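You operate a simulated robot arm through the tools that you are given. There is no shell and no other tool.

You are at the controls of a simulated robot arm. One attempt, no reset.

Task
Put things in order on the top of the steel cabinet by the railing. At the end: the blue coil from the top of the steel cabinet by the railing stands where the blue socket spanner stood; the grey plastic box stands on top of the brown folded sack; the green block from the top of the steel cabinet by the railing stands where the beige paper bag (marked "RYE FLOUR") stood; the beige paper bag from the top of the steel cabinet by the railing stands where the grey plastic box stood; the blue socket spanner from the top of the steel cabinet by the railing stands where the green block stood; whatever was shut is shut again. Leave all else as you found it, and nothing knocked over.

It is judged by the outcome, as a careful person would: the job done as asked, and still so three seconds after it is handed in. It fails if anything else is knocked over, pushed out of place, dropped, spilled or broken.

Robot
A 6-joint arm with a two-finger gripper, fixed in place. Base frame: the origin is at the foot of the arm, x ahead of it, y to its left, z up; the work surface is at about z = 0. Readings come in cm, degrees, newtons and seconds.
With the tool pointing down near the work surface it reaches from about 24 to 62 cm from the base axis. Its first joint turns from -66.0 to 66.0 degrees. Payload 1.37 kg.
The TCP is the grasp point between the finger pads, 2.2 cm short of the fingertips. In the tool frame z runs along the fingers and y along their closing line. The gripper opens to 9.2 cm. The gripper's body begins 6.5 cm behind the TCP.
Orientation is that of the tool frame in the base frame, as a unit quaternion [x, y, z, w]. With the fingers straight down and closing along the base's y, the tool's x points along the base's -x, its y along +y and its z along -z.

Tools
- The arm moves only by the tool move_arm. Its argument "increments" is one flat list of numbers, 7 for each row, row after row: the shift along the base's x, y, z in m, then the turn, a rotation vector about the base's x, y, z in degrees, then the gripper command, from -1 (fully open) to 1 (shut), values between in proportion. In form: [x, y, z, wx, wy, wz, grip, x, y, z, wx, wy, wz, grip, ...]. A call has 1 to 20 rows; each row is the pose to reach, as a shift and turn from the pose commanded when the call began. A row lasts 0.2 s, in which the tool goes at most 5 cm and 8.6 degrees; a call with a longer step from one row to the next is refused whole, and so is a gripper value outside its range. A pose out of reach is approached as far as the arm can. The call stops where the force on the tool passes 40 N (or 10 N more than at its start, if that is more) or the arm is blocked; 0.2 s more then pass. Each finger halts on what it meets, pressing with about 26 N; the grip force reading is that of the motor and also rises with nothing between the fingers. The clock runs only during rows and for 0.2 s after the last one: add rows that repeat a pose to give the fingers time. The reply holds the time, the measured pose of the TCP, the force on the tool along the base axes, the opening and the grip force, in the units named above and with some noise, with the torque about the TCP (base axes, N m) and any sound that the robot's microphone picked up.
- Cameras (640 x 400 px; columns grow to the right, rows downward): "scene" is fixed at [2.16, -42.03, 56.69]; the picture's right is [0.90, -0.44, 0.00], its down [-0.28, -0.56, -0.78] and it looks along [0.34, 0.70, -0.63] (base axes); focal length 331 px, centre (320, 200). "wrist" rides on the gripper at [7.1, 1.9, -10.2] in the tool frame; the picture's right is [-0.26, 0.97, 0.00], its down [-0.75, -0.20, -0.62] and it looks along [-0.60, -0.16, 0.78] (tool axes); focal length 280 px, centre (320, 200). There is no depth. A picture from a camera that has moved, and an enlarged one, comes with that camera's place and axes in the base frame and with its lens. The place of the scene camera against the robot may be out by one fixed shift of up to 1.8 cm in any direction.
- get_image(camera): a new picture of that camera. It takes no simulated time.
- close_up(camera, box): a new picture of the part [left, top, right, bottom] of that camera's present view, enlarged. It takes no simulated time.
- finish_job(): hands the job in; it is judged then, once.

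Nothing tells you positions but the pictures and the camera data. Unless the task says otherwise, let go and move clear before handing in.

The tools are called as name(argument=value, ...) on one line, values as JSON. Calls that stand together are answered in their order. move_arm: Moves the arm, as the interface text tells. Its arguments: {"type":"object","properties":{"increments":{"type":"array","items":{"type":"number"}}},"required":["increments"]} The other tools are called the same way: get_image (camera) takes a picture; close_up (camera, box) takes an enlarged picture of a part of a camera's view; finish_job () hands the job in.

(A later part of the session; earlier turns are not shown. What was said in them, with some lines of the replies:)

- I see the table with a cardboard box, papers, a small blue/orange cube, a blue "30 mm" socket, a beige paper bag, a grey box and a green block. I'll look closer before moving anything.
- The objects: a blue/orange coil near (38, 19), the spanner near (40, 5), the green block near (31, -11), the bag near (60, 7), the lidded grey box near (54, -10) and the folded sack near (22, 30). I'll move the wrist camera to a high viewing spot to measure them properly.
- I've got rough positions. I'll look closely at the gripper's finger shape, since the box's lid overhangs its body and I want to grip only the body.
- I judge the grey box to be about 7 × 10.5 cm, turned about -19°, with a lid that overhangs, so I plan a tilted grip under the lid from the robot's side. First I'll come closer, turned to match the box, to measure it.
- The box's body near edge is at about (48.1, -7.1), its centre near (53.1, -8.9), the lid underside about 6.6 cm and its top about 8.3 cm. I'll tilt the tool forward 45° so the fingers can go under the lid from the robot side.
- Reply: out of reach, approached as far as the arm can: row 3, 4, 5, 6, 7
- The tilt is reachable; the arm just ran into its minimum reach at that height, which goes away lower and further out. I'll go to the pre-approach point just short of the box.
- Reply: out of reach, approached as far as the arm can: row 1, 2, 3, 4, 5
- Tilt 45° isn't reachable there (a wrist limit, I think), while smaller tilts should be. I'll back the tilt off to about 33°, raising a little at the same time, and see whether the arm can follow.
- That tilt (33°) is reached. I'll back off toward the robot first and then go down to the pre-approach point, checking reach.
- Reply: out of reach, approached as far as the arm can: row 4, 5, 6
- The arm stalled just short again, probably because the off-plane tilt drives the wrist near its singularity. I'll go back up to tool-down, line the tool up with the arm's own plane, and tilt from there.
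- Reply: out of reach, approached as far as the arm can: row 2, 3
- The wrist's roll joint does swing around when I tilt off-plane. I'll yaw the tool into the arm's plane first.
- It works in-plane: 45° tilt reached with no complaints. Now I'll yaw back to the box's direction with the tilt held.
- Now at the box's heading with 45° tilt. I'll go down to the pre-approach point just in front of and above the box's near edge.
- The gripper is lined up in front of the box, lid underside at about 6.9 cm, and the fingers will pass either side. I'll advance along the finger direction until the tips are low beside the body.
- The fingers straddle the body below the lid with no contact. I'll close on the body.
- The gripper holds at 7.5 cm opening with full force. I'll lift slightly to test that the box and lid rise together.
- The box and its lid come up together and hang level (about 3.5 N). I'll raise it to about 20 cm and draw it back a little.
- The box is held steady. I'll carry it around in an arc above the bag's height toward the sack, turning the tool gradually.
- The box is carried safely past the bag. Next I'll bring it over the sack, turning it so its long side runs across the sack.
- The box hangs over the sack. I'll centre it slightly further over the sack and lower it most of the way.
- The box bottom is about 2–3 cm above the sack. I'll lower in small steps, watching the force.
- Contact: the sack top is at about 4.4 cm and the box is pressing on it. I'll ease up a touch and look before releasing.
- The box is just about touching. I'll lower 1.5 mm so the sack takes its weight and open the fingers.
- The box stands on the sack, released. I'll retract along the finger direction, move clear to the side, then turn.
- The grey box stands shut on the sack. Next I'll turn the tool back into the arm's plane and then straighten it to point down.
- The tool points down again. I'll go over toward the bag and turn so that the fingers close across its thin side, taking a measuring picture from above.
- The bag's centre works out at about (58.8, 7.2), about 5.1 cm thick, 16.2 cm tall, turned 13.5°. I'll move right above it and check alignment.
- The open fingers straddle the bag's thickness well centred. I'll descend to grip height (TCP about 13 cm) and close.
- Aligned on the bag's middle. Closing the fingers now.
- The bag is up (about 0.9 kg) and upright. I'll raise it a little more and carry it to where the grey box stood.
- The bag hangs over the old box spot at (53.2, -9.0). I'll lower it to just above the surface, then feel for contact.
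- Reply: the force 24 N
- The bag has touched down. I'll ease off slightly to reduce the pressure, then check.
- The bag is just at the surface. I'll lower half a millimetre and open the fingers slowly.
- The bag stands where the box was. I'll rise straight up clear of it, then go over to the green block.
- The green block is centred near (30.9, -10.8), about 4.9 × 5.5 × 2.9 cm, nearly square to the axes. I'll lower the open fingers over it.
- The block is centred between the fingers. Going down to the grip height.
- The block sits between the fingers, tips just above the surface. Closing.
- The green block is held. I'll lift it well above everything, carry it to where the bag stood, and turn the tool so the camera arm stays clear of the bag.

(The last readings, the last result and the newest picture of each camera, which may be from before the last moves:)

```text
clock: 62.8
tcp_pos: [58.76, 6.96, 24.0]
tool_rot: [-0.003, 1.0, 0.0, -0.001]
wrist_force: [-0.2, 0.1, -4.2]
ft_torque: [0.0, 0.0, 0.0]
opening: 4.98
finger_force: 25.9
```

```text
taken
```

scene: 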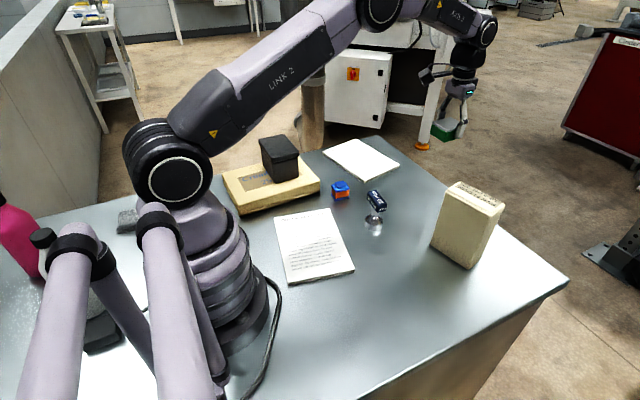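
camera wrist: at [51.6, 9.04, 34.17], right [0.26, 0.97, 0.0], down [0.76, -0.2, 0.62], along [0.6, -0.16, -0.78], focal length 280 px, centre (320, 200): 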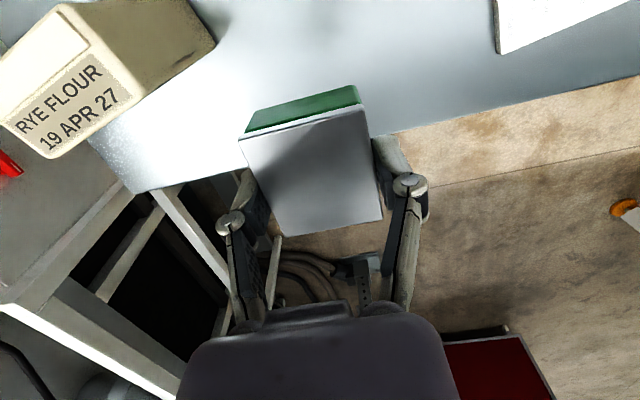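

The block is over the bag's old spot. Lowering it now, slowing near the surface.

move_arm(increments=[0.0015, 0.0015, -0.03, 0, 0, 0, 1, 0.0015, 0.0015, -0.065, 0, 0, 0, 1, 0.0015, 0.0015, -0.1, 0, 0, 0, 1, 0.0015, 0.0015, -0.135, 0, 0, 0, 1, 0.0015, 0.0015, -0.165, 0, 0, 0, 1, 0.0015, 0.0015, -0.185, 0, 0, 0, 1, 0.0015, 0.0015, -0.198, 0, 0, 0, 1, 0.0015, 0.0015, -0.205, 0, 0, 0, 1, 0.0015, 0.0015, -0.205, 0, 0, 0, 1])

move_arm(increments=[0, 0, -0.002, 0, 0, 0, 1, 0, 0, -0.004, 0, 0, 0, 1, 0, 0, -0.004, 0, 0, 0, 1])

get_image(camera="wrist")

close_up(camera="scene", box=[360, 100, 520, 280])

```text
clock: 64.8
tcp_pos: [59.13, 7.14, 3.27]
tool_rot: [-0.002, 1.0, 0.0, 0.0]
wrist_force: [-0.1, 0.4, -4.0]
ft_torque: [-0.06, -0.01, -0.01]
opening: 4.97
finger_force: 26.1
```

```text
clock: 65.6
tcp_pos: [58.95, 7.34, 2.97]
tool_rot: [-0.003, 1.0, 0.0, 0.0]
wrist_force: [-0.7, -1.3, -4.4]
ft_torque: [0.01, -0.02, 0.03]
opening: 4.98
finger_force: 25.6
```

```text
taken
camera wrist: at [51.86, 9.24, 13.02], right [0.26, 0.97, 0.0], down [0.76, -0.2, 0.62], along [0.6, -0.16, -0.78], focal length 280 px, centre (320, 200)
```

wrist: 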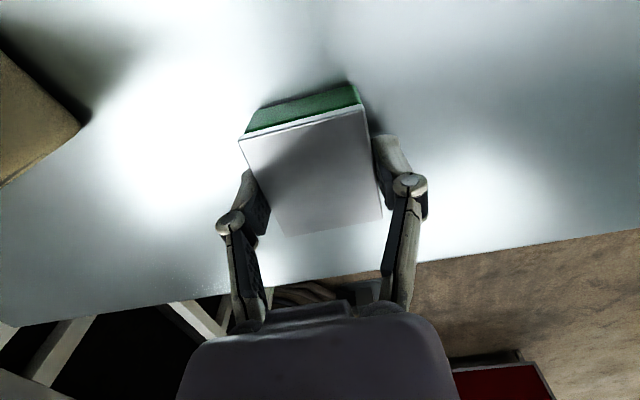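

```text
2.22 times, centred on (440, 190) of scene
camera zoom: at [2.17, -42.03, 56.69], right [0.9, -0.44, 0.0], down [-0.28, -0.56, -0.78], along [0.34, 0.7, -0.63], focal length 735 px, centre (53, 222)
```

zoom: 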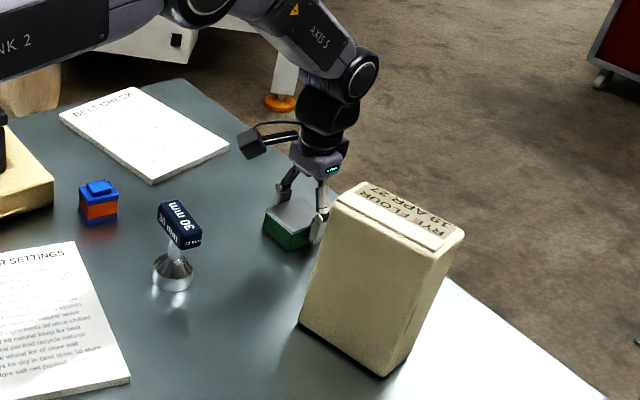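

move_arm(increments=[0, 0, -0.002, 0, 0, 0, 1, 0, 0, -0.002, 0, 0, 0, 1])

```text
clock: 66.2
tcp_pos: [59.06, 7.22, 2.81]
tool_rot: [-0.002, 1.0, 0.001, -0.001]
wrist_force: [-0.1, -0.1, -4.0]
ft_torque: [-0.02, 0.01, 0.03]
opening: 5.0
finger_force: 25.8
```

move_arm(increments=[0, 0, -0.0015, 0, 0, 0, 1, 0, 0, -0.0015, 0, 0, 0, 1])

```text
clock: 66.8
tcp_pos: [59.09, 7.35, 2.93]
tool_rot: [-0.002, 1.0, 0.0, 0.0]
wrist_force: [-4.8, 0.3, 12.0]
ft_torque: [-0.04, 0.61, -0.04]
opening: 5.01
finger_force: 25.9
```

Touchdown. I'll ease off a millimetre and release.

move_arm(increments=[0, 0, 0.001, 0, 0, 0, 1, 0, 0, 0.001, 0, 0, 0, 0.2, 0, 0, 0.001, 0, 0, 0, -0.3, 0, 0, 0.001, 0, 0, 0, -1, 0, 0, 0.001, 0, 0, 0, -1, 0, 0, 0.001, 0, 0, 0, -1])

get_image(camera="wrist")

close_up(camera="scene", box=[360, 100, 520, 280])

```text
clock: 68.2
tcp_pos: [59.12, 7.16, 2.81]
tool_rot: [-0.002, 1.0, 0.0, 0.0]
wrist_force: [-0.7, 0.6, 0.0]
ft_torque: [0.03, 0.01, -0.01]
opening: 9.22
finger_force: 0.0
```

```text
taken
camera wrist: at [51.91, 9.2, 12.89], right [0.26, 0.97, 0.0], down [0.76, -0.2, 0.62], along [0.6, -0.16, -0.78], focal length 280 px, centre (320, 200)
```

wrist: 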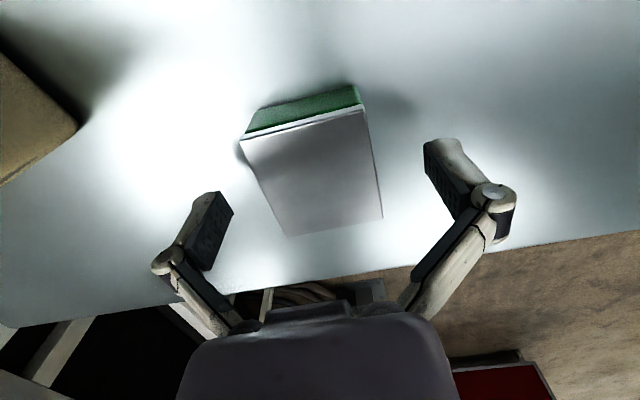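

```text
2.22 times, centred on (440, 190) of scene
camera zoom: at [2.16, -42.03, 56.69], right [0.9, -0.44, 0.0], down [-0.28, -0.56, -0.78], along [0.34, 0.7, -0.63], focal length 735 px, centre (53, 222)
```

zoom: 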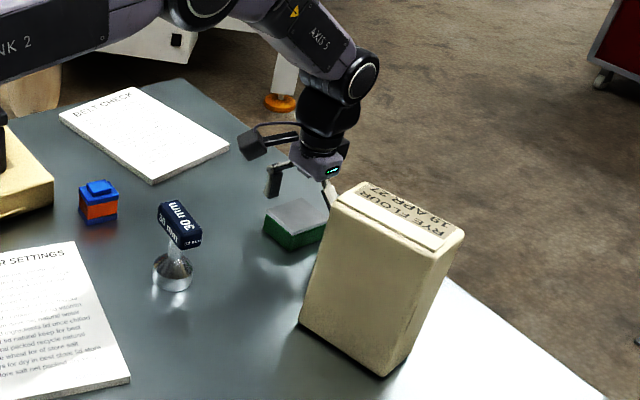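

The green block stands at about (58.7, 7.3), the bag's old place. I'll rise and go over to the spanner, turning so the fingers will close across its handle.

move_arm(increments=[0, 0, 0.02, 0, 0, 0, -1, 0, 0, 0.055, 0, 0, 0, -1, 0, 0, 0.09, 0, 0, 0, -1, 0, 0, 0.13, 0, 0, 0, -1, -0.0155, 0, 0.16, 0, 0, 7.5, -1, -0.031, 0, 0.172, 0, 0, 15, -1, -0.0465, 0, 0.172, 0, 0, 22.5, -1, -0.062, 0.0005, 0.172, 0, 0, 30, -1, -0.0775, 0.001, 0.172, 0, 0, 37.5, -1, -0.093, 0.001, 0.172, 0, 0, 45, -1, -0.1085, 0.001, 0.172, 0, 0, 52.5, -1, -0.124, 0.001, 0.172, 0, 0, 60, -1, -0.1395, 0.001, 0.172, 0, 0, 67.5, -1, -0.155, 0.001, 0.172, 0, 0, 75, -1, -0.1705, 0.001, 0.172, 0, 0, 82.5, -1, -0.186, 0.001, 0.172, 0, 0, 88, -1, -0.186, 0.001, 0.172, 0, 0, 88, -1, -0.186, 0.001, 0.172, 0, 0, 88, -1])

get_image(camera="wrist")

close_up(camera="wrist", box=[240, 20, 400, 140])

get_image(camera="scene")

close_up(camera="scene", box=[345, 180, 405, 245])

```text
clock: 72.0
tcp_pos: [40.7, 7.25, 20.02]
tool_rot: [-0.697, 0.717, -0.001, -0.001]
wrist_force: [-0.3, -0.2, -0.1]
ft_torque: [0.03, -0.02, -0.01]
opening: 9.2
finger_force: 0.0
```

```text
taken
camera wrist: at [38.4, 0.36, 30.09], right [-0.96, 0.29, 0.0], down [0.23, 0.75, 0.62], along [0.18, 0.6, -0.78], focal length 280 px, centre (320, 200)
```

wrist: 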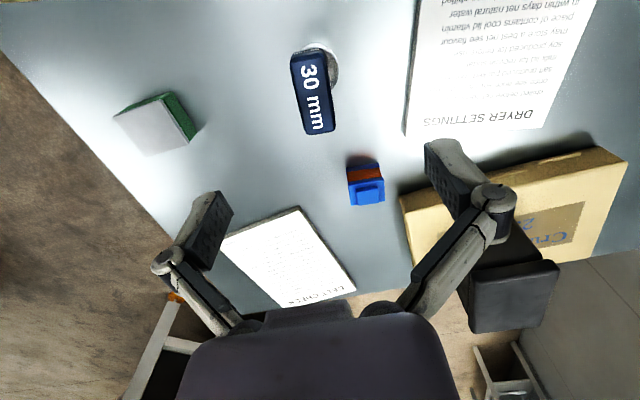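

```text
3.33 times, centred on (320, 80) of wrist
camera zoom: at [38.4, 0.36, 30.09], right [-0.96, 0.29, 0.0], down [0.23, 0.75, 0.62], along [0.18, 0.6, -0.78], focal length 935 px, centre (320, 600)
```

zoom: 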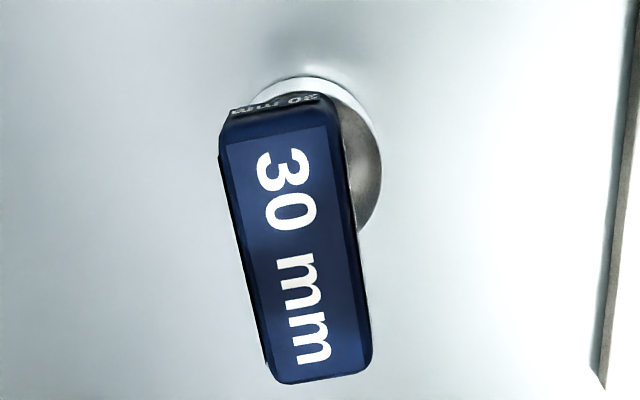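

```text
taken
```

scene: 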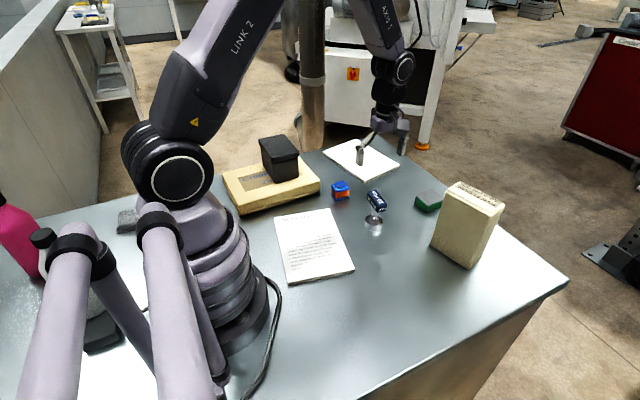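

```text
6.15 times, centred on (375, 212) of scene
camera zoom: at [2.16, -42.03, 56.69], right [0.9, -0.44, 0.0], down [-0.28, -0.56, -0.78], along [0.34, 0.7, -0.63], focal length 2035 px, centre (-18, 123)
```

zoom: 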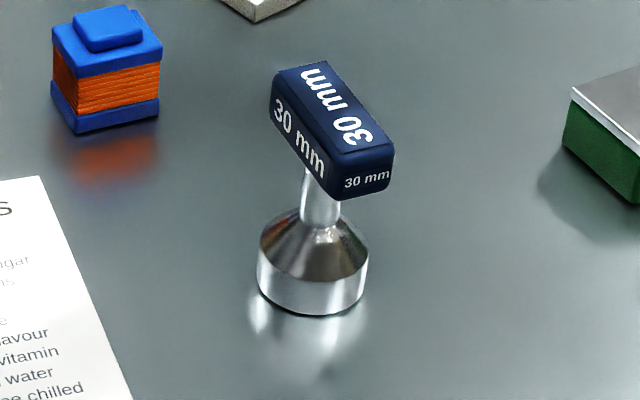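

I now have the spanner's handle: top at about 9.1 cm, centre about (40.9, 7.1), 2.4 cm wide, its long axis near the y direction. I'll align and lower part-way, then check.

move_arm(increments=[0.001, -0.0008, -0.02, 0, 0, -2.5, -1, 0.0017, -0.0015, -0.045, 0, 0, -5, -1, 0.0017, -0.0015, -0.065, 0, 0, -5, -1, 0.0017, -0.0015, -0.08, 0, 0, -5, -1, 0.0017, -0.0015, -0.08, 0, 0, -5, -1, 0.0017, -0.0015, -0.08, 0, 0, -5, -1])

get_image(camera="wrist")

close_up(camera="scene", box=[330, 130, 450, 250])

```text
clock: 73.4
tcp_pos: [40.71, 7.02, 12.02]
tool_rot: [-0.664, 0.748, 0.0, -0.001]
wrist_force: [0.6, -0.1, 0.6]
ft_torque: [-0.02, 0.0, -0.02]
opening: 9.2
finger_force: 0.1
```

```text
taken
camera wrist: at [37.85, 0.38, 22.12], right [-0.93, 0.37, 0.0], down [0.29, 0.73, 0.62], along [0.23, 0.58, -0.78], focal length 280 px, centre (320, 200)
```

wrist: 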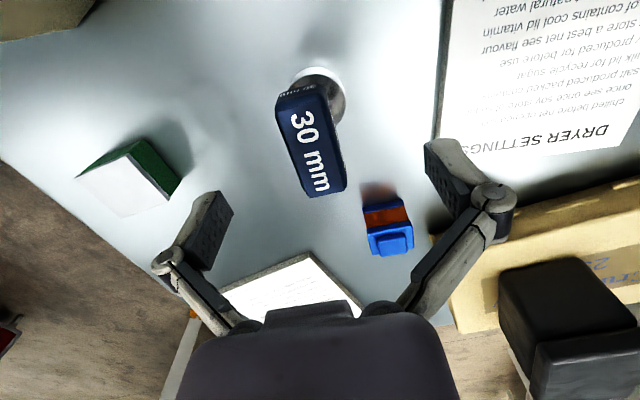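

```text
3.33 times, centred on (390, 190) of scene
camera zoom: at [2.16, -42.03, 56.69], right [0.9, -0.44, 0.0], down [-0.28, -0.56, -0.78], along [0.34, 0.7, -0.63], focal length 1102 px, centre (87, 233)
```

zoom: 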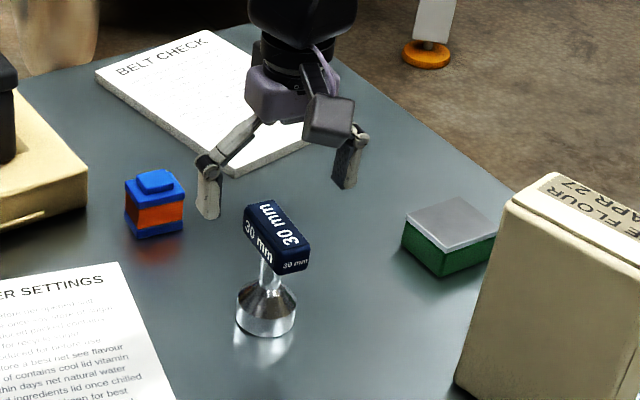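

Nicely centred over the handle; I'll trim the angle by 2° and go down to grip height.

move_arm(increments=[0.0008, -0.0005, -0.012, 0, 0, -2.2, -1, 0.0008, -0.0005, -0.026, 0, 0, -2.2, -1, 0.0008, -0.0005, -0.041, 0, 0, -2.2, -1, 0.0008, -0.0005, -0.041, 0, 0, -2.2, -1])

get_image(camera="wrist")

close_up(camera="scene", box=[330, 130, 450, 250])

```text
clock: 74.4
tcp_pos: [40.72, 7.24, 7.84]
tool_rot: [-0.651, 0.759, 0.0, -0.001]
wrist_force: [-0.7, -0.9, 0.2]
ft_torque: [-0.03, 0.0, 0.0]
opening: 9.18
finger_force: 0.1
```

```text
taken
camera wrist: at [37.6, 0.58, 18.0], right [-0.91, 0.41, 0.0], down [0.32, 0.71, 0.62], along [0.26, 0.57, -0.78], focal length 280 px, centre (320, 200)
```

wrist: 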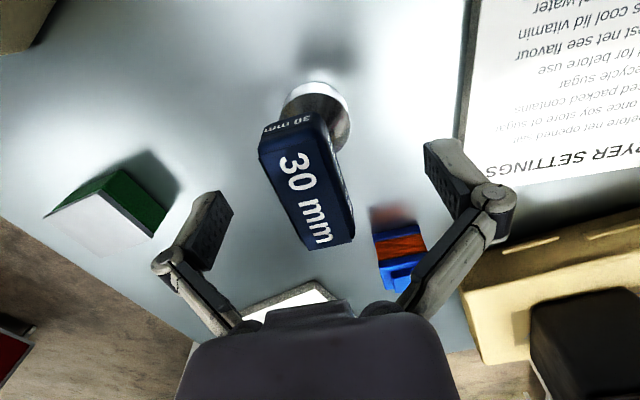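

```text
3.33 times, centred on (390, 190) of scene
camera zoom: at [2.16, -42.03, 56.69], right [0.9, -0.44, 0.0], down [-0.28, -0.56, -0.78], along [0.34, 0.7, -0.63], focal length 1102 px, centre (87, 233)
```

zoom: 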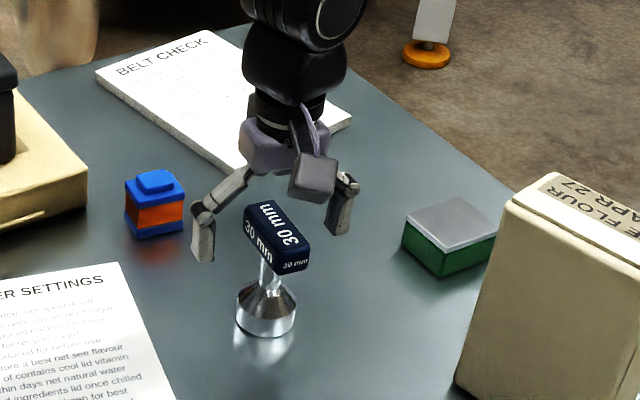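

Fingers are either side of the handle. I'll shift 2–3 mm to centre on the stem and close.

move_arm(increments=[0, -0.002, 0, 0, 0, 0, -1, 0, -0.002, 0, 0, 0, 0, -1, 0, -0.002, 0, 0, 0, 0, 1, 0, -0.002, 0, 0, 0, 0, 1, 0, -0.002, 0, 0, 0, 0, 1, 0, -0.002, 0, 0, 0, 0, 1, 0, -0.002, 0, 0, 0, 0, 1, 0, -0.002, 0, 0, 0, 0, 1, 0, -0.002, 0, 0, 0, 0, 1, 0, -0.002, 0, 0, 0, 0, 1])

move_arm(increments=[0, 0, 0.005, 0, 0, 0, 1, 0, 0, 0.012, 0, 0, 0, 1, 0, 0, 0.02, 0, 0, 0, 1, 0, 0, 0.02, 0, 0, 0, 1])

get_image(camera="wrist")

close_up(camera="scene", box=[330, 130, 450, 250])

```text
clock: 76.6
tcp_pos: [40.69, 6.9, 8.03]
tool_rot: [-0.65, 0.76, 0.0, 0.0]
wrist_force: [5.5, -4.2, 9.6]
ft_torque: [-0.24, -0.21, 0.09]
opening: 2.55
finger_force: 26.2
```

```text
clock: 77.6
tcp_pos: [40.82, 6.72, 9.91]
tool_rot: [-0.651, 0.759, -0.001, -0.001]
wrist_force: [0.0, 0.1, -1.7]
ft_torque: [0.03, -0.02, -0.03]
opening: 2.51
finger_force: 26.3
```

```text
taken
camera wrist: at [37.68, 0.2, 19.96], right [-0.91, 0.41, 0.0], down [0.32, 0.71, 0.62], along [0.25, 0.57, -0.78], focal length 280 px, centre (320, 200)
```

wrist: 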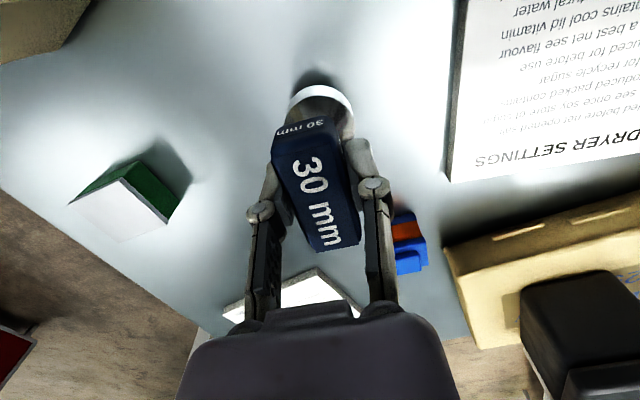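

```text
3.33 times, centred on (390, 190) of scene
camera zoom: at [2.16, -42.03, 56.69], right [0.9, -0.44, 0.0], down [-0.28, -0.56, -0.78], along [0.34, 0.7, -0.63], focal length 1102 px, centre (87, 233)
```

zoom: 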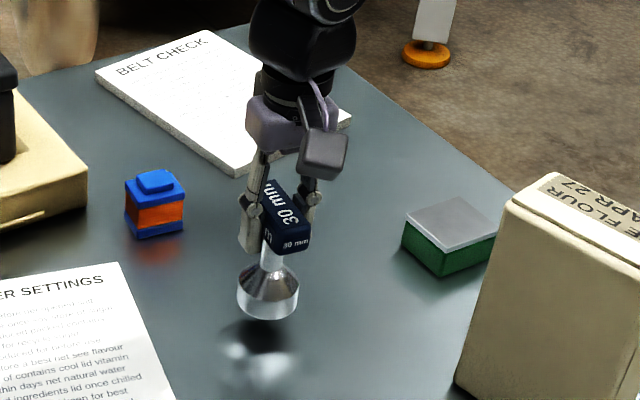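

The spanner is up and hanging straight. I'll carry it at a safe height to where the green block stood, (30.9, -10.8).

move_arm(increments=[0, 0, 0.02, 0, 0, 0, 1, 0, 0, 0.04, 0, 0, 0, 1, -0.0123, -0.0221, 0.045, 0, 0, 0, 1, -0.0246, -0.0442, 0.045, 0, 0, 0, 1, -0.0369, -0.0664, 0.045, 0, 0, 0, 1, -0.0492, -0.0885, 0.045, 0, 0, 0, 1, -0.0616, -0.1106, 0.045, 0, 0, 0, 1, -0.0739, -0.1327, 0.045, 0, 0, 0, 1, -0.0862, -0.1549, 0.045, 0, 0, 0, 1, -0.0985, -0.177, 0.045, 0, 0, 0, 1, -0.0985, -0.177, 0.045, 0, 0, 0, 1, -0.0985, -0.177, 0.045, 0, 0, 0, 1])

get_image(camera="wrist")

get_image(camera="scene")

```text
clock: 80.2
tcp_pos: [30.86, -10.59, 14.32]
tool_rot: [-0.65, 0.76, -0.001, -0.001]
wrist_force: [1.1, -0.9, -2.3]
ft_torque: [-0.02, 0.01, 0.02]
opening: 2.49
finger_force: 25.8
```

```text
taken
camera wrist: at [27.84, -17.14, 24.37], right [-0.91, 0.41, 0.0], down [0.32, 0.71, 0.62], along [0.25, 0.57, -0.78], focal length 280 px, centre (320, 200)
```

wrist: 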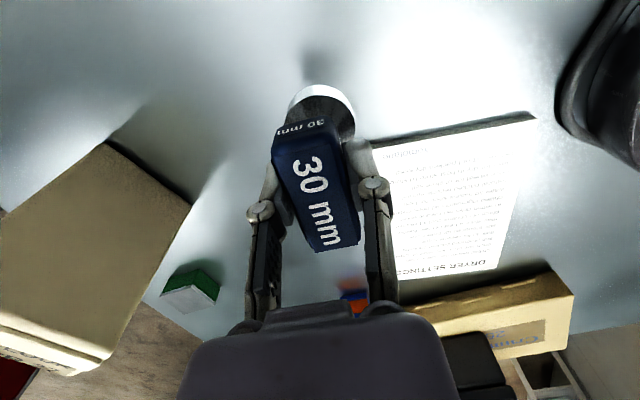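

```text
taken
```

scene: 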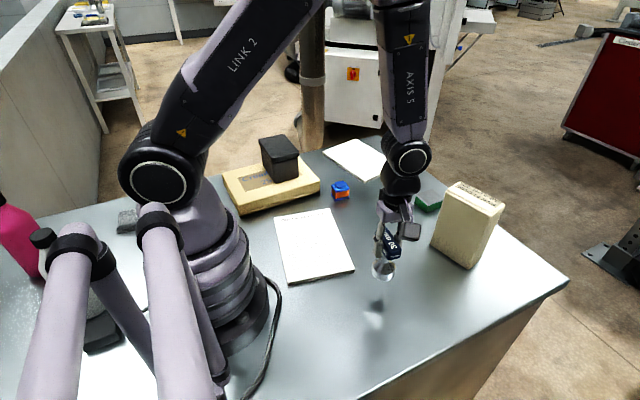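

Over the spot. Lowering close to the surface, then in fine steps.

move_arm(increments=[0, -0.0015, -0.015, 0, 0, 0, 1, 0, -0.0015, -0.035, 0, 0, 0, 1, 0, -0.0015, -0.05, 0, 0, 0, 1, 0, -0.0015, -0.058, 0, 0, 0, 1, 0, -0.0015, -0.058, 0, 0, 0, 1])

move_arm(increments=[0, 0, -0.002, 0, 0, 0, 1, 0, 0, -0.003, 0, 0, 0, 1, 0, 0, -0.003, 0, 0, 0, 1])

```text
clock: 81.4
tcp_pos: [30.9, -10.92, 8.5]
tool_rot: [-0.649, 0.76, -0.001, -0.001]
wrist_force: [-0.3, -0.6, -1.7]
ft_torque: [0.01, 0.03, -0.01]
opening: 2.46
finger_force: 25.6
```

```text
clock: 82.2
tcp_pos: [30.9, -10.9, 8.31]
tool_rot: [-0.65, 0.76, -0.001, 0.0]
wrist_force: [-0.5, -0.1, -2.0]
ft_torque: [-0.03, -0.02, -0.01]
opening: 2.48
finger_force: 26.0
```

move_arm(increments=[0, 0, -0.0015, 0, 0, 0, 1, 0, 0, -0.0015, 0, 0, 0, 1])

move_arm(increments=[0, 0, -0.001, 0, 0, 0, 1, 0, 0, -0.001, 0, 0, 0, 1])

```text
clock: 82.8
tcp_pos: [31.02, -10.9, 8.09]
tool_rot: [-0.65, 0.76, 0.0, 0.0]
wrist_force: [-0.8, -0.8, -3.0]
ft_torque: [-0.02, 0.01, 0.04]
opening: 2.46
finger_force: 25.4
```

```text
clock: 83.4
tcp_pos: [30.87, -11.02, 8.03]
tool_rot: [-0.65, 0.76, 0.0, -0.001]
wrist_force: [0.4, -0.3, -2.8]
ft_torque: [0.02, 0.03, -0.01]
opening: 2.5
finger_force: 26.3
```

move_arm(increments=[0, 0, -0.001, 0, 0, 0, 1, 0, 0, -0.001, 0, 0, 0, 1])

get_image(camera="wrist")

close_up(camera="scene", box=[330, 190, 440, 320])

```text
clock: 84.0
tcp_pos: [30.89, -10.91, 7.89]
tool_rot: [-0.65, 0.76, -0.001, 0.0]
wrist_force: [-2.1, -5.1, 12.1]
ft_torque: [-0.19, 0.27, 0.06]
opening: 2.48
finger_force: 25.6
```

```text
taken
camera wrist: at [27.82, -17.52, 18.04], right [-0.91, 0.41, 0.0], down [0.32, 0.71, 0.62], along [0.26, 0.57, -0.78], focal length 280 px, centre (320, 200)
```

wrist: 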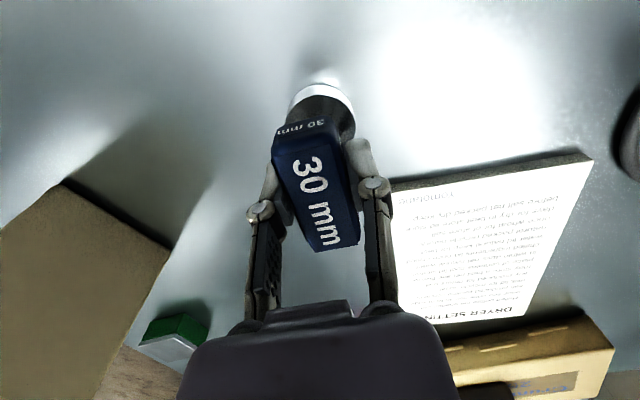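

```text
3.08 times, centred on (385, 255) of scene
camera zoom: at [2.16, -42.03, 56.69], right [0.9, -0.44, 0.0], down [-0.28, -0.56, -0.78], along [0.34, 0.7, -0.63], focal length 1017 px, centre (120, 31)
```

zoom: 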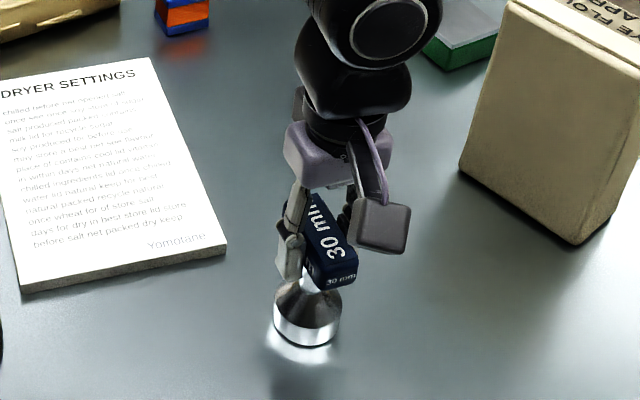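

Touchdown. Ease off slightly and open.

move_arm(increments=[0, 0, 0.0007, 0, 0, 0, 1, 0, 0, 0.0007, 0, 0, 0, 0.6, 0, 0, 0.0007, 0, 0, 0, 0.2, 0, 0, 0.0007, 0, 0, 0, -0.3, 0, 0, 0.0007, 0, 0, 0, -1, 0, 0, 0.0007, 0, 0, 0, -1, 0, 0, 0.0007, 0, 0, 0, -1])

get_image(camera="wrist")

close_up(camera="scene", box=[330, 190, 440, 320])

```text
clock: 85.6
tcp_pos: [30.89, -10.96, 8.14]
tool_rot: [-0.65, 0.76, -0.001, 0.0]
wrist_force: [0.4, 0.7, -0.3]
ft_torque: [0.01, 0.0, 0.0]
opening: 9.18
finger_force: 0.0
```

```text
taken
camera wrist: at [27.8, -17.5, 18.11], right [-0.91, 0.41, 0.0], down [0.32, 0.71, 0.62], along [0.25, 0.57, -0.78], focal length 280 px, centre (320, 200)
```

wrist: 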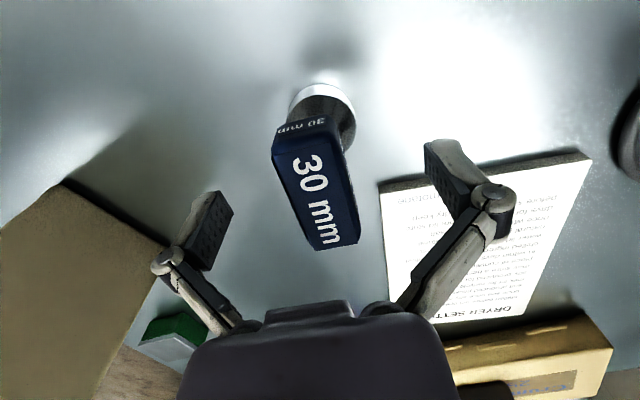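

```text
3.08 times, centred on (385, 255) of scene
camera zoom: at [2.16, -42.03, 56.69], right [0.9, -0.44, 0.0], down [-0.28, -0.56, -0.78], along [0.34, 0.7, -0.63], focal length 1017 px, centre (120, 31)
```

zoom: 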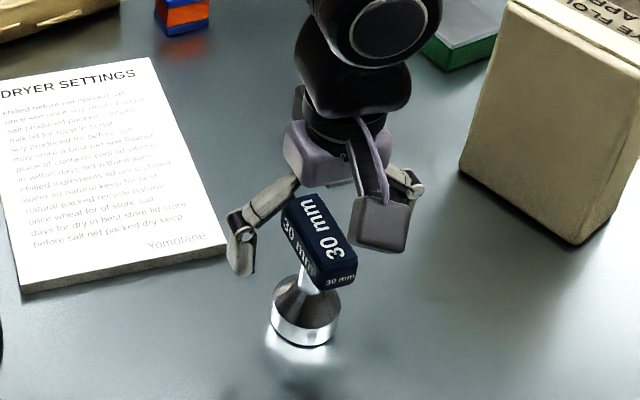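

The spanner stands in the block's old place. I'll rise clear and go to the coil, near (38.9, 21.2).

move_arm(increments=[0, 0, 0.02, 0, 0, 0, -1, 0, 0, 0.05, 0, 0, 0, -1, 0, 0, 0.08, 0, 0, 0, -1, 0, 0, 0.11, 0, 0, 0, -1, 0.006, 0.025, 0.11, 0, 0, 0, -1, 0.0125, 0.05, 0.11, 0, 0, 0, -1, 0.0188, 0.076, 0.11, 0, 0, 0, -1, 0.0252, 0.102, 0.11, 0, 0, 0, -1, 0.0317, 0.128, 0.11, 0, 0, 0, -1, 0.0381, 0.154, 0.11, 0, 0, 0, -1, 0.0445, 0.18, 0.11, 0, 0, 0, -1, 0.051, 0.206, 0.11, 0, 0, 0, -1, 0.0573, 0.232, 0.11, 0, 0, 0, -1, 0.0638, 0.258, 0.11, 0, 0, 0, -1, 0.07, 0.283, 0.105, 0, 0, 0, -1, 0.0755, 0.305, 0.1, 0, 0, 0, -1, 0.079, 0.3196, 0.1, 0, 0, 0, -1, 0.079, 0.3196, 0.1, 0, 0, 0, -1])

get_image(camera="wrist")

get_image(camera="scene")

close_up(camera="wrist", box=[260, 40, 400, 160])

```text
clock: 89.4
tcp_pos: [38.84, 20.84, 17.86]
tool_rot: [-0.65, 0.76, -0.001, -0.001]
wrist_force: [0.6, -0.1, -0.2]
ft_torque: [0.0, -0.07, 0.03]
opening: 9.19
finger_force: 0.0
```

```text
taken
camera wrist: at [35.75, 14.4, 28.01], right [-0.91, 0.41, 0.0], down [0.32, 0.71, 0.62], along [0.25, 0.57, -0.78], focal length 280 px, centre (320, 200)
```

wrist: 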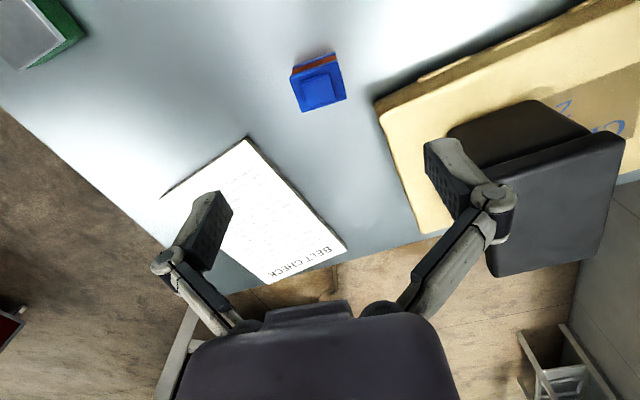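

```text
taken
```

scene: 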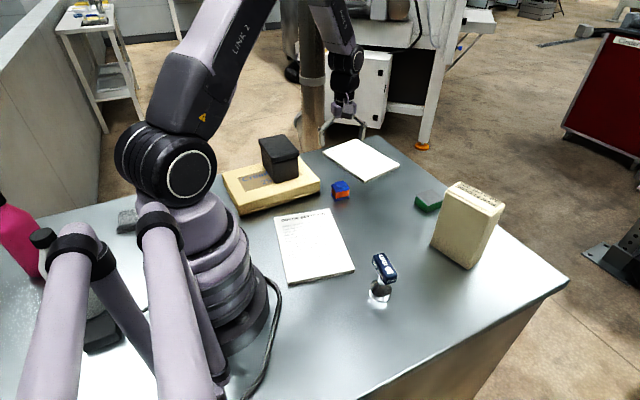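

```text
3.33 times, centred on (330, 100) of wrist
camera zoom: at [35.75, 14.4, 28.01], right [-0.91, 0.41, 0.0], down [0.32, 0.71, 0.62], along [0.25, 0.57, -0.78], focal length 935 px, centre (287, 533)
```

zoom: 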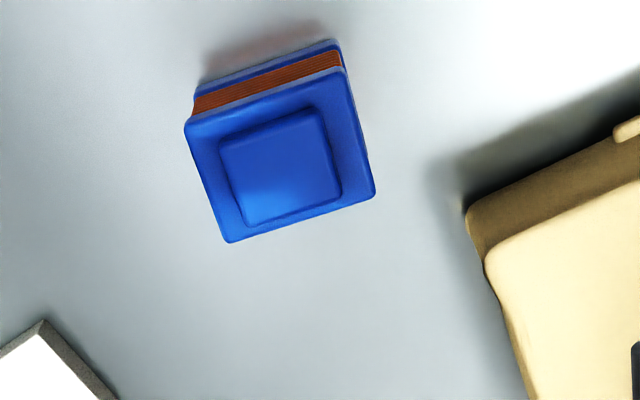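

The coil's top plate is about 4.2 × 3.1 cm, centred near (39.0, 21.4), turned about -6°. I'll align with it and lower part-way.

move_arm(increments=[0.0005, 0.002, -0.025, 0, 0, 1.3, -1, 0.001, 0.004, -0.05, 0, 0, 2.6, -1, 0.001, 0.005, -0.075, 0, 0, 2.6, -1, 0.001, 0.005, -0.1, 0, 0, 2.6, -1, 0.001, 0.005, -0.1, 0, 0, 2.6, -1, 0.001, 0.005, -0.1, 0, 0, 2.6, -1])

get_image(camera="wrist")

close_up(camera="scene", box=[280, 110, 420, 230])

```text
clock: 90.8
tcp_pos: [39.03, 21.31, 8.08]
tool_rot: [-0.667, 0.745, -0.001, -0.001]
wrist_force: [0.2, 0.3, 0.1]
ft_torque: [0.01, 0.0, -0.02]
opening: 9.18
finger_force: 0.2
```

```text
taken
camera wrist: at [36.11, 14.71, 18.1], right [-0.93, 0.37, 0.0], down [0.29, 0.73, 0.62], along [0.23, 0.58, -0.78], focal length 280 px, centre (320, 200)
```

wrist: 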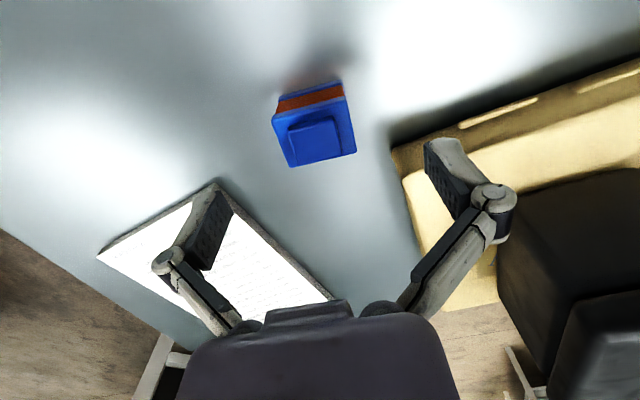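

```text
3.33 times, centred on (350, 170) of scene
camera zoom: at [2.16, -42.03, 56.69], right [0.9, -0.44, 0.0], down [-0.28, -0.56, -0.78], along [0.34, 0.7, -0.63], focal length 1102 px, centre (220, 300)
```

zoom: 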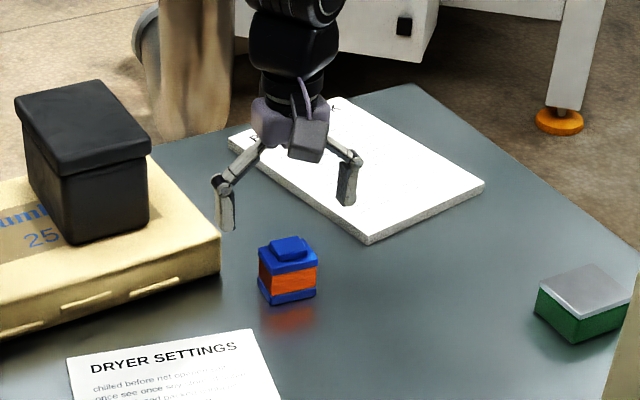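

The coil is centred. Lowering to the grip height.

move_arm(increments=[0, 0, -0.018, 0, 0, 0, -1, 0, 0, -0.036, 0, 0, 0, -1, 0, 0, -0.048, 0, 0, 0, -1, 0, 0, -0.0535, 0, 0, 0, -1, 0, 0, -0.0535, 0, 0, 0, -1])

get_image(camera="wrist")

close_up(camera="scene", box=[280, 110, 420, 230])

```text
clock: 92.0
tcp_pos: [38.89, 21.55, 2.62]
tool_rot: [-0.667, 0.745, 0.0, -0.001]
wrist_force: [1.1, 0.1, 0.4]
ft_torque: [-0.02, 0.01, 0.0]
opening: 9.22
finger_force: 0.1
```

```text
taken
camera wrist: at [36.09, 14.83, 12.73], right [-0.93, 0.37, 0.0], down [0.29, 0.73, 0.62], along [0.23, 0.58, -0.78], focal length 280 px, centre (320, 200)
```

wrist: 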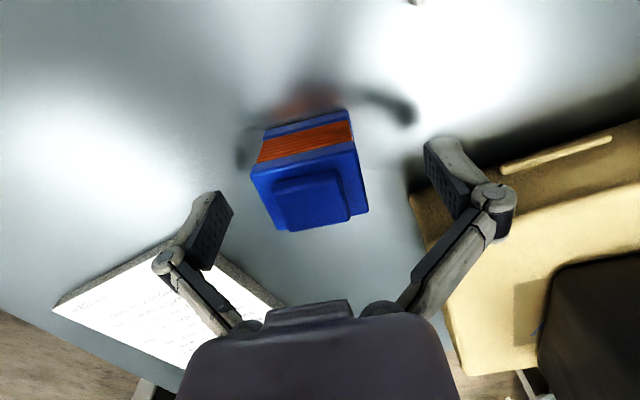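

```text
3.33 times, centred on (350, 170) of scene
camera zoom: at [2.16, -42.03, 56.69], right [0.9, -0.44, 0.0], down [-0.28, -0.56, -0.78], along [0.34, 0.7, -0.63], focal length 1102 px, centre (220, 300)
```

zoom: 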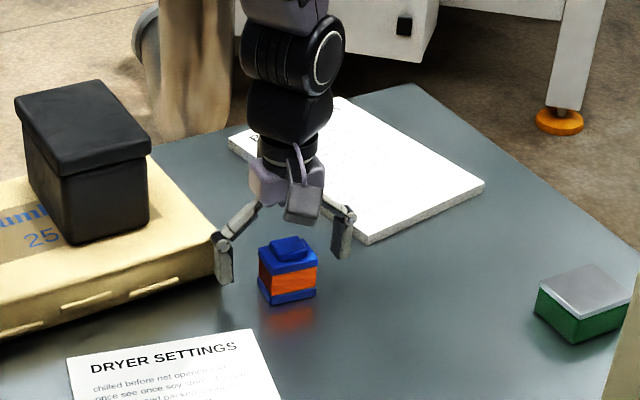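

Good alignment. Closing on the coil and lifting a little.

move_arm(increments=[0, 0, 0, 0, 0, 0, 1, 0, 0, 0, 0, 0, 0, 1, 0, 0, 0, 0, 0, 0, 1, 0, 0, 0, 0, 0, 0, 1, 0, 0, 0, 0, 0, 0, 1, 0, 0, 0, 0, 0, 0, 1, 0, 0, 0, 0, 0, 0, 1])

move_arm(increments=[0, 0, 0.008, 0, 0, 0, 1, 0, 0, 0.02, 0, 0, 0, 1, 0, 0, 0.03, 0, 0, 0, 1, 0, 0, 0.03, 0, 0, 0, 1])

get_image(camera="wrist")

close_up(camera="scene", box=[280, 110, 420, 230])

```text
clock: 93.6
tcp_pos: [38.81, 21.58, 2.67]
tool_rot: [-0.668, 0.744, -0.001, 0.0]
wrist_force: [1.0, 0.5, 5.4]
ft_torque: [0.0, 0.01, 0.0]
opening: 4.14
finger_force: 26.0
```

```text
clock: 94.6
tcp_pos: [38.91, 21.51, 5.72]
tool_rot: [-0.668, 0.745, 0.0, 0.0]
wrist_force: [0.3, 0.2, -0.9]
ft_torque: [0.06, 0.02, -0.01]
opening: 4.16
finger_force: 25.9
```

```text
taken
camera wrist: at [36.17, 14.82, 15.82], right [-0.93, 0.37, 0.0], down [0.29, 0.73, 0.62], along [0.23, 0.58, -0.78], focal length 280 px, centre (320, 200)
```

wrist: 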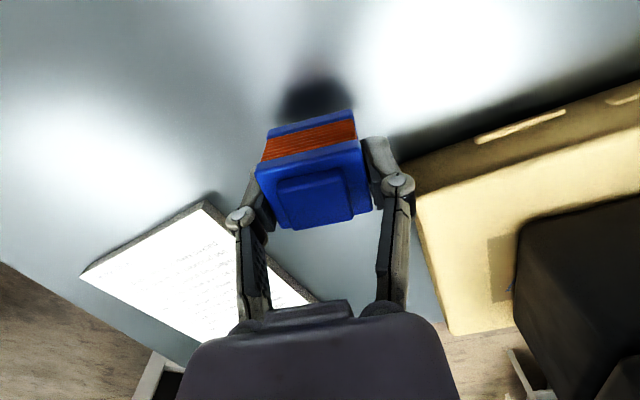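

```text
3.33 times, centred on (350, 170) of scene
camera zoom: at [2.16, -42.03, 56.69], right [0.9, -0.44, 0.0], down [-0.28, -0.56, -0.78], along [0.34, 0.7, -0.63], focal length 1102 px, centre (220, 300)
```

zoom: 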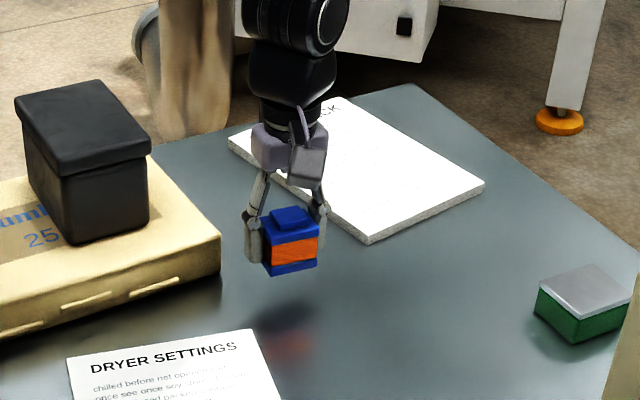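

The coil is held. I'll carry it to where the spanner stood, (40.8, 7.0).

move_arm(increments=[0, 0, 0.015, 0, 0, 0, 1, 0.0025, -0.019, 0.02, 0, 0, 0, 1, 0.005, -0.04, 0.02, 0, 0, 0, 1, 0.008, -0.061, 0.02, 0, 0, 0, 1, 0.011, -0.082, 0.02, 0, 0, 0, 1, 0.0135, -0.103, 0.02, 0, 0, 0, 1, 0.0165, -0.125, 0.02, 0, 0, 0, 1, 0.019, -0.1458, 0.02, 0, 0, 0, 1, 0.019, -0.1458, 0.02, 0, 0, 0, 1, 0.019, -0.1458, 0.02, 0, 0, 0, 1])

get_image(camera="wrist")

get_image(camera="scene")

```text
clock: 96.8
tcp_pos: [40.98, 7.05, 7.83]
tool_rot: [-0.667, 0.745, -0.001, 0.0]
wrist_force: [-0.4, -0.4, -0.6]
ft_torque: [0.04, 0.04, 0.04]
opening: 4.14
finger_force: 26.5
```

```text
taken
camera wrist: at [38.2, 0.31, 17.87], right [-0.93, 0.37, 0.0], down [0.29, 0.73, 0.62], along [0.23, 0.58, -0.78], focal length 280 px, centre (320, 200)
```

wrist: 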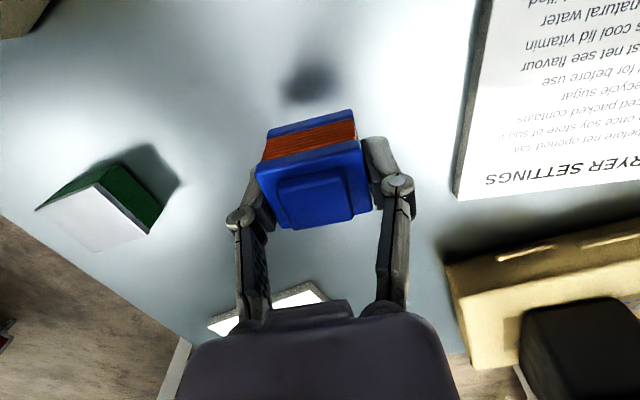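

```text
taken
```

scene: 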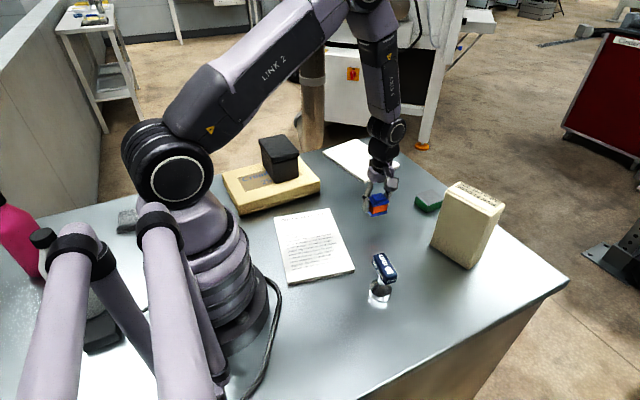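

Over the spot. Lowering, with fine steps at the end.

move_arm(increments=[-0.001, 0, -0.015, 0, 0, 0, 1, -0.001, 0, -0.032, 0, 0, 0, 1, -0.001, 0, -0.043, 0, 0, 0, 1, -0.001, 0, -0.047, 0, 0, 0, 1, -0.001, 0, -0.047, 0, 0, 0, 1])

move_arm(increments=[0, 0, -0.0015, 0, 0, 0, 1, 0, 0, -0.0015, 0, 0, 0, 1])

```text
clock: 98.0
tcp_pos: [40.8, 7.04, 2.98]
tool_rot: [-0.667, 0.745, -0.001, -0.001]
wrist_force: [-0.8, 0.5, -2.2]
ft_torque: [-0.02, 0.0, -0.02]
opening: 4.15
finger_force: 25.8
```

```text
clock: 98.6
tcp_pos: [40.75, 6.99, 2.83]
tool_rot: [-0.667, 0.745, -0.001, -0.001]
wrist_force: [-0.1, -0.6, -2.0]
ft_torque: [0.02, -0.01, -0.03]
opening: 4.13
finger_force: 26.1
```

move_arm(increments=[0, 0, -0.001, 0, 0, 0, 1, 0, 0, -0.001, 0, 0, 0, 1])

move_arm(increments=[0, 0, -0.001, 0, 0, 0, 1, 0, 0, -0.001, 0, 0, 0, 1])

```text
clock: 99.2
tcp_pos: [40.74, 7.01, 2.64]
tool_rot: [-0.668, 0.745, -0.001, -0.001]
wrist_force: [0.3, 0.6, -1.6]
ft_torque: [-0.02, -0.03, 0.01]
opening: 4.16
finger_force: 26.2
```

```text
clock: 99.8
tcp_pos: [40.72, 6.93, 2.59]
tool_rot: [-0.667, 0.745, -0.001, 0.0]
wrist_force: [-2.7, -1.7, 17.6]
ft_torque: [-0.12, 0.09, -0.02]
opening: 4.18
finger_force: 26.2
```

Touchdown. I'll ease off slightly and release.

move_arm(increments=[0, 0, 0.0008, 0, 0, 0, 1, 0, 0, 0.0008, 0, 0, 0, 0.3, 0, 0, 0.0008, 0, 0, 0, -0.2, 0, 0, 0.0008, 0, 0, 0, -1, 0, 0, 0.0008, 0, 0, 0, -1, 0, 0, 0.0008, 0, 0, 0, -1])

get_image(camera="wrist")

close_up(camera="scene", box=[310, 130, 450, 250])

```text
clock: 101.2
tcp_pos: [40.63, 6.99, 2.66]
tool_rot: [-0.667, 0.745, -0.001, -0.001]
wrist_force: [0.2, 0.1, -0.8]
ft_torque: [0.01, -0.01, 0.01]
opening: 9.23
finger_force: 0.1
```

```text
taken
camera wrist: at [37.88, 0.24, 12.81], right [-0.93, 0.37, 0.0], down [0.29, 0.73, 0.62], along [0.23, 0.58, -0.78], focal length 280 px, centre (320, 200)
```

wrist: 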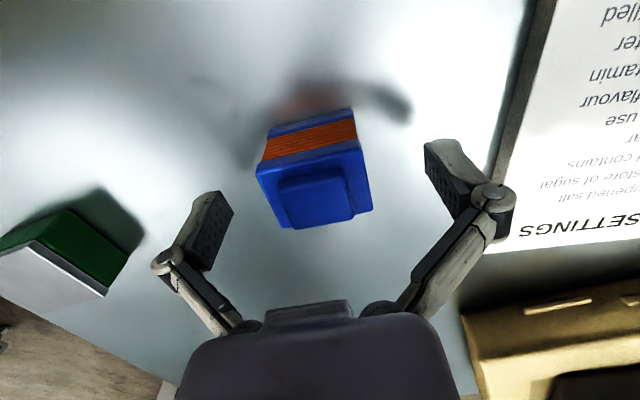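

```text
3.33 times, centred on (380, 190) of scene
camera zoom: at [2.16, -42.03, 56.69], right [0.9, -0.44, 0.0], down [-0.28, -0.56, -0.78], along [0.34, 0.7, -0.63], focal length 1102 px, centre (120, 233)
```

zoom: 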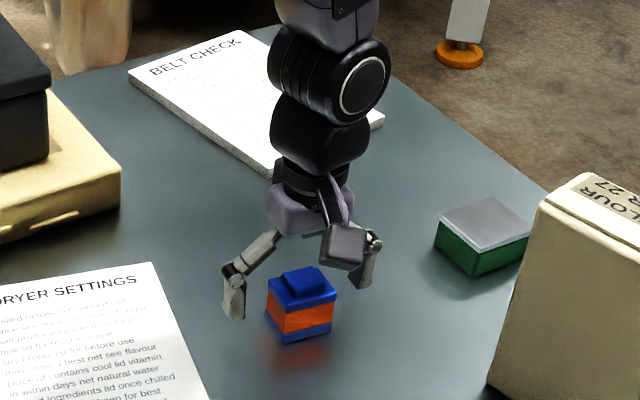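

The coil stands in the spanner's old place. I'll rise straight up and clear, then check everything.

move_arm(increments=[0, 0, 0.015, 0, 0, 0, -1, 0, 0, 0.04, 0, 0, 0, -1, 0, 0, 0.075, 0, 0, 0, -1, 0, 0, 0.115, 0, 0, 0, -1, 0, 0, 0.155, 0, 0, 0, -1, 0, 0, 0.195, 0, 0, 0, -1, 0, 0, 0.235, 0, 0, 0, -1, 0, 0.01, 0.265, 0, 0, 0, -1, 0, 0.02, 0.28, 0, 0, 0, -1, 0, 0.02, 0.28, 0, 0, 0, -1])

get_image(camera="wrist")

get_image(camera="scene")

close_up(camera="scene", box=[200, 120, 520, 310])

```text
clock: 103.4
tcp_pos: [40.65, 8.78, 30.73]
tool_rot: [-0.668, 0.745, 0.0, -0.001]
wrist_force: [0.3, -0.4, -0.6]
ft_torque: [0.01, -0.01, 0.02]
opening: 9.2
finger_force: 0.1
```

```text
taken
camera wrist: at [37.93, 2.12, 40.79], right [-0.93, 0.37, 0.0], down [0.29, 0.73, 0.62], along [0.23, 0.58, -0.78], focal length 280 px, centre (320, 200)
```

wrist: 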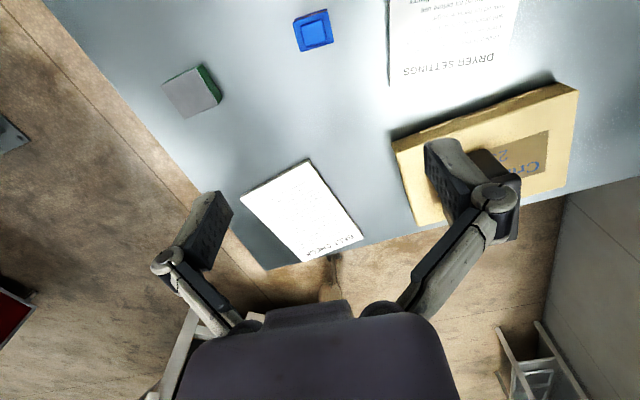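

```text
taken
```

scene: 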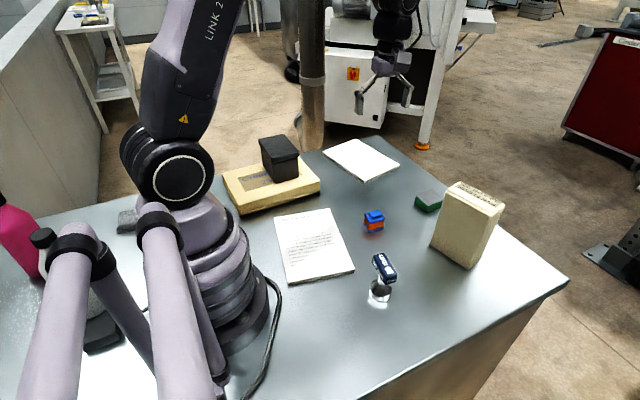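

```text
2.00 times, centred on (360, 215) of scene
camera zoom: at [2.16, -42.03, 56.69], right [0.9, -0.44, 0.0], down [-0.28, -0.56, -0.78], along [0.34, 0.7, -0.63], focal length 661 px, centre (240, 170)
```

zoom: 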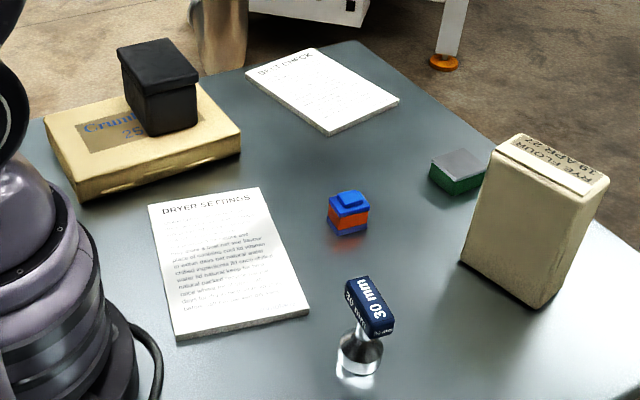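

Everything is where it should be. The shut box is on the sack, the bag is on the box's spot, the block on the bag's, the spanner on the block's and the coil on the spanner's. The papers and sack haven't moved and the arm is clear, so I'm handing in.

finish_job()

```text
The job is handed in.
```

The job is done and handed in. In the last pictures, everything was standing upright where you asked:

| Item | Now stands |
|---|---|
| Grey plastic box | On top of the brown folded sack, lid still shut |
| Beige paper bag | Where the grey box stood |
| Green block | Where the paper bag stood |
| Blue socket spanner | Where the green block stood |
| Blue coil | Where the spanner stood |

Going by the scene camera's before-and-after pictures, each moved item is within about a centimetre of the spot it took over. The two papers and the sack had not moved.

The box is turned about 110° from how it first faced, so its long side runs across the sack. The green block is turned about a quarter turn. The other three face almost the same way as before.

The gripper is open and about 30 cm above the cabinet, clear of everything.
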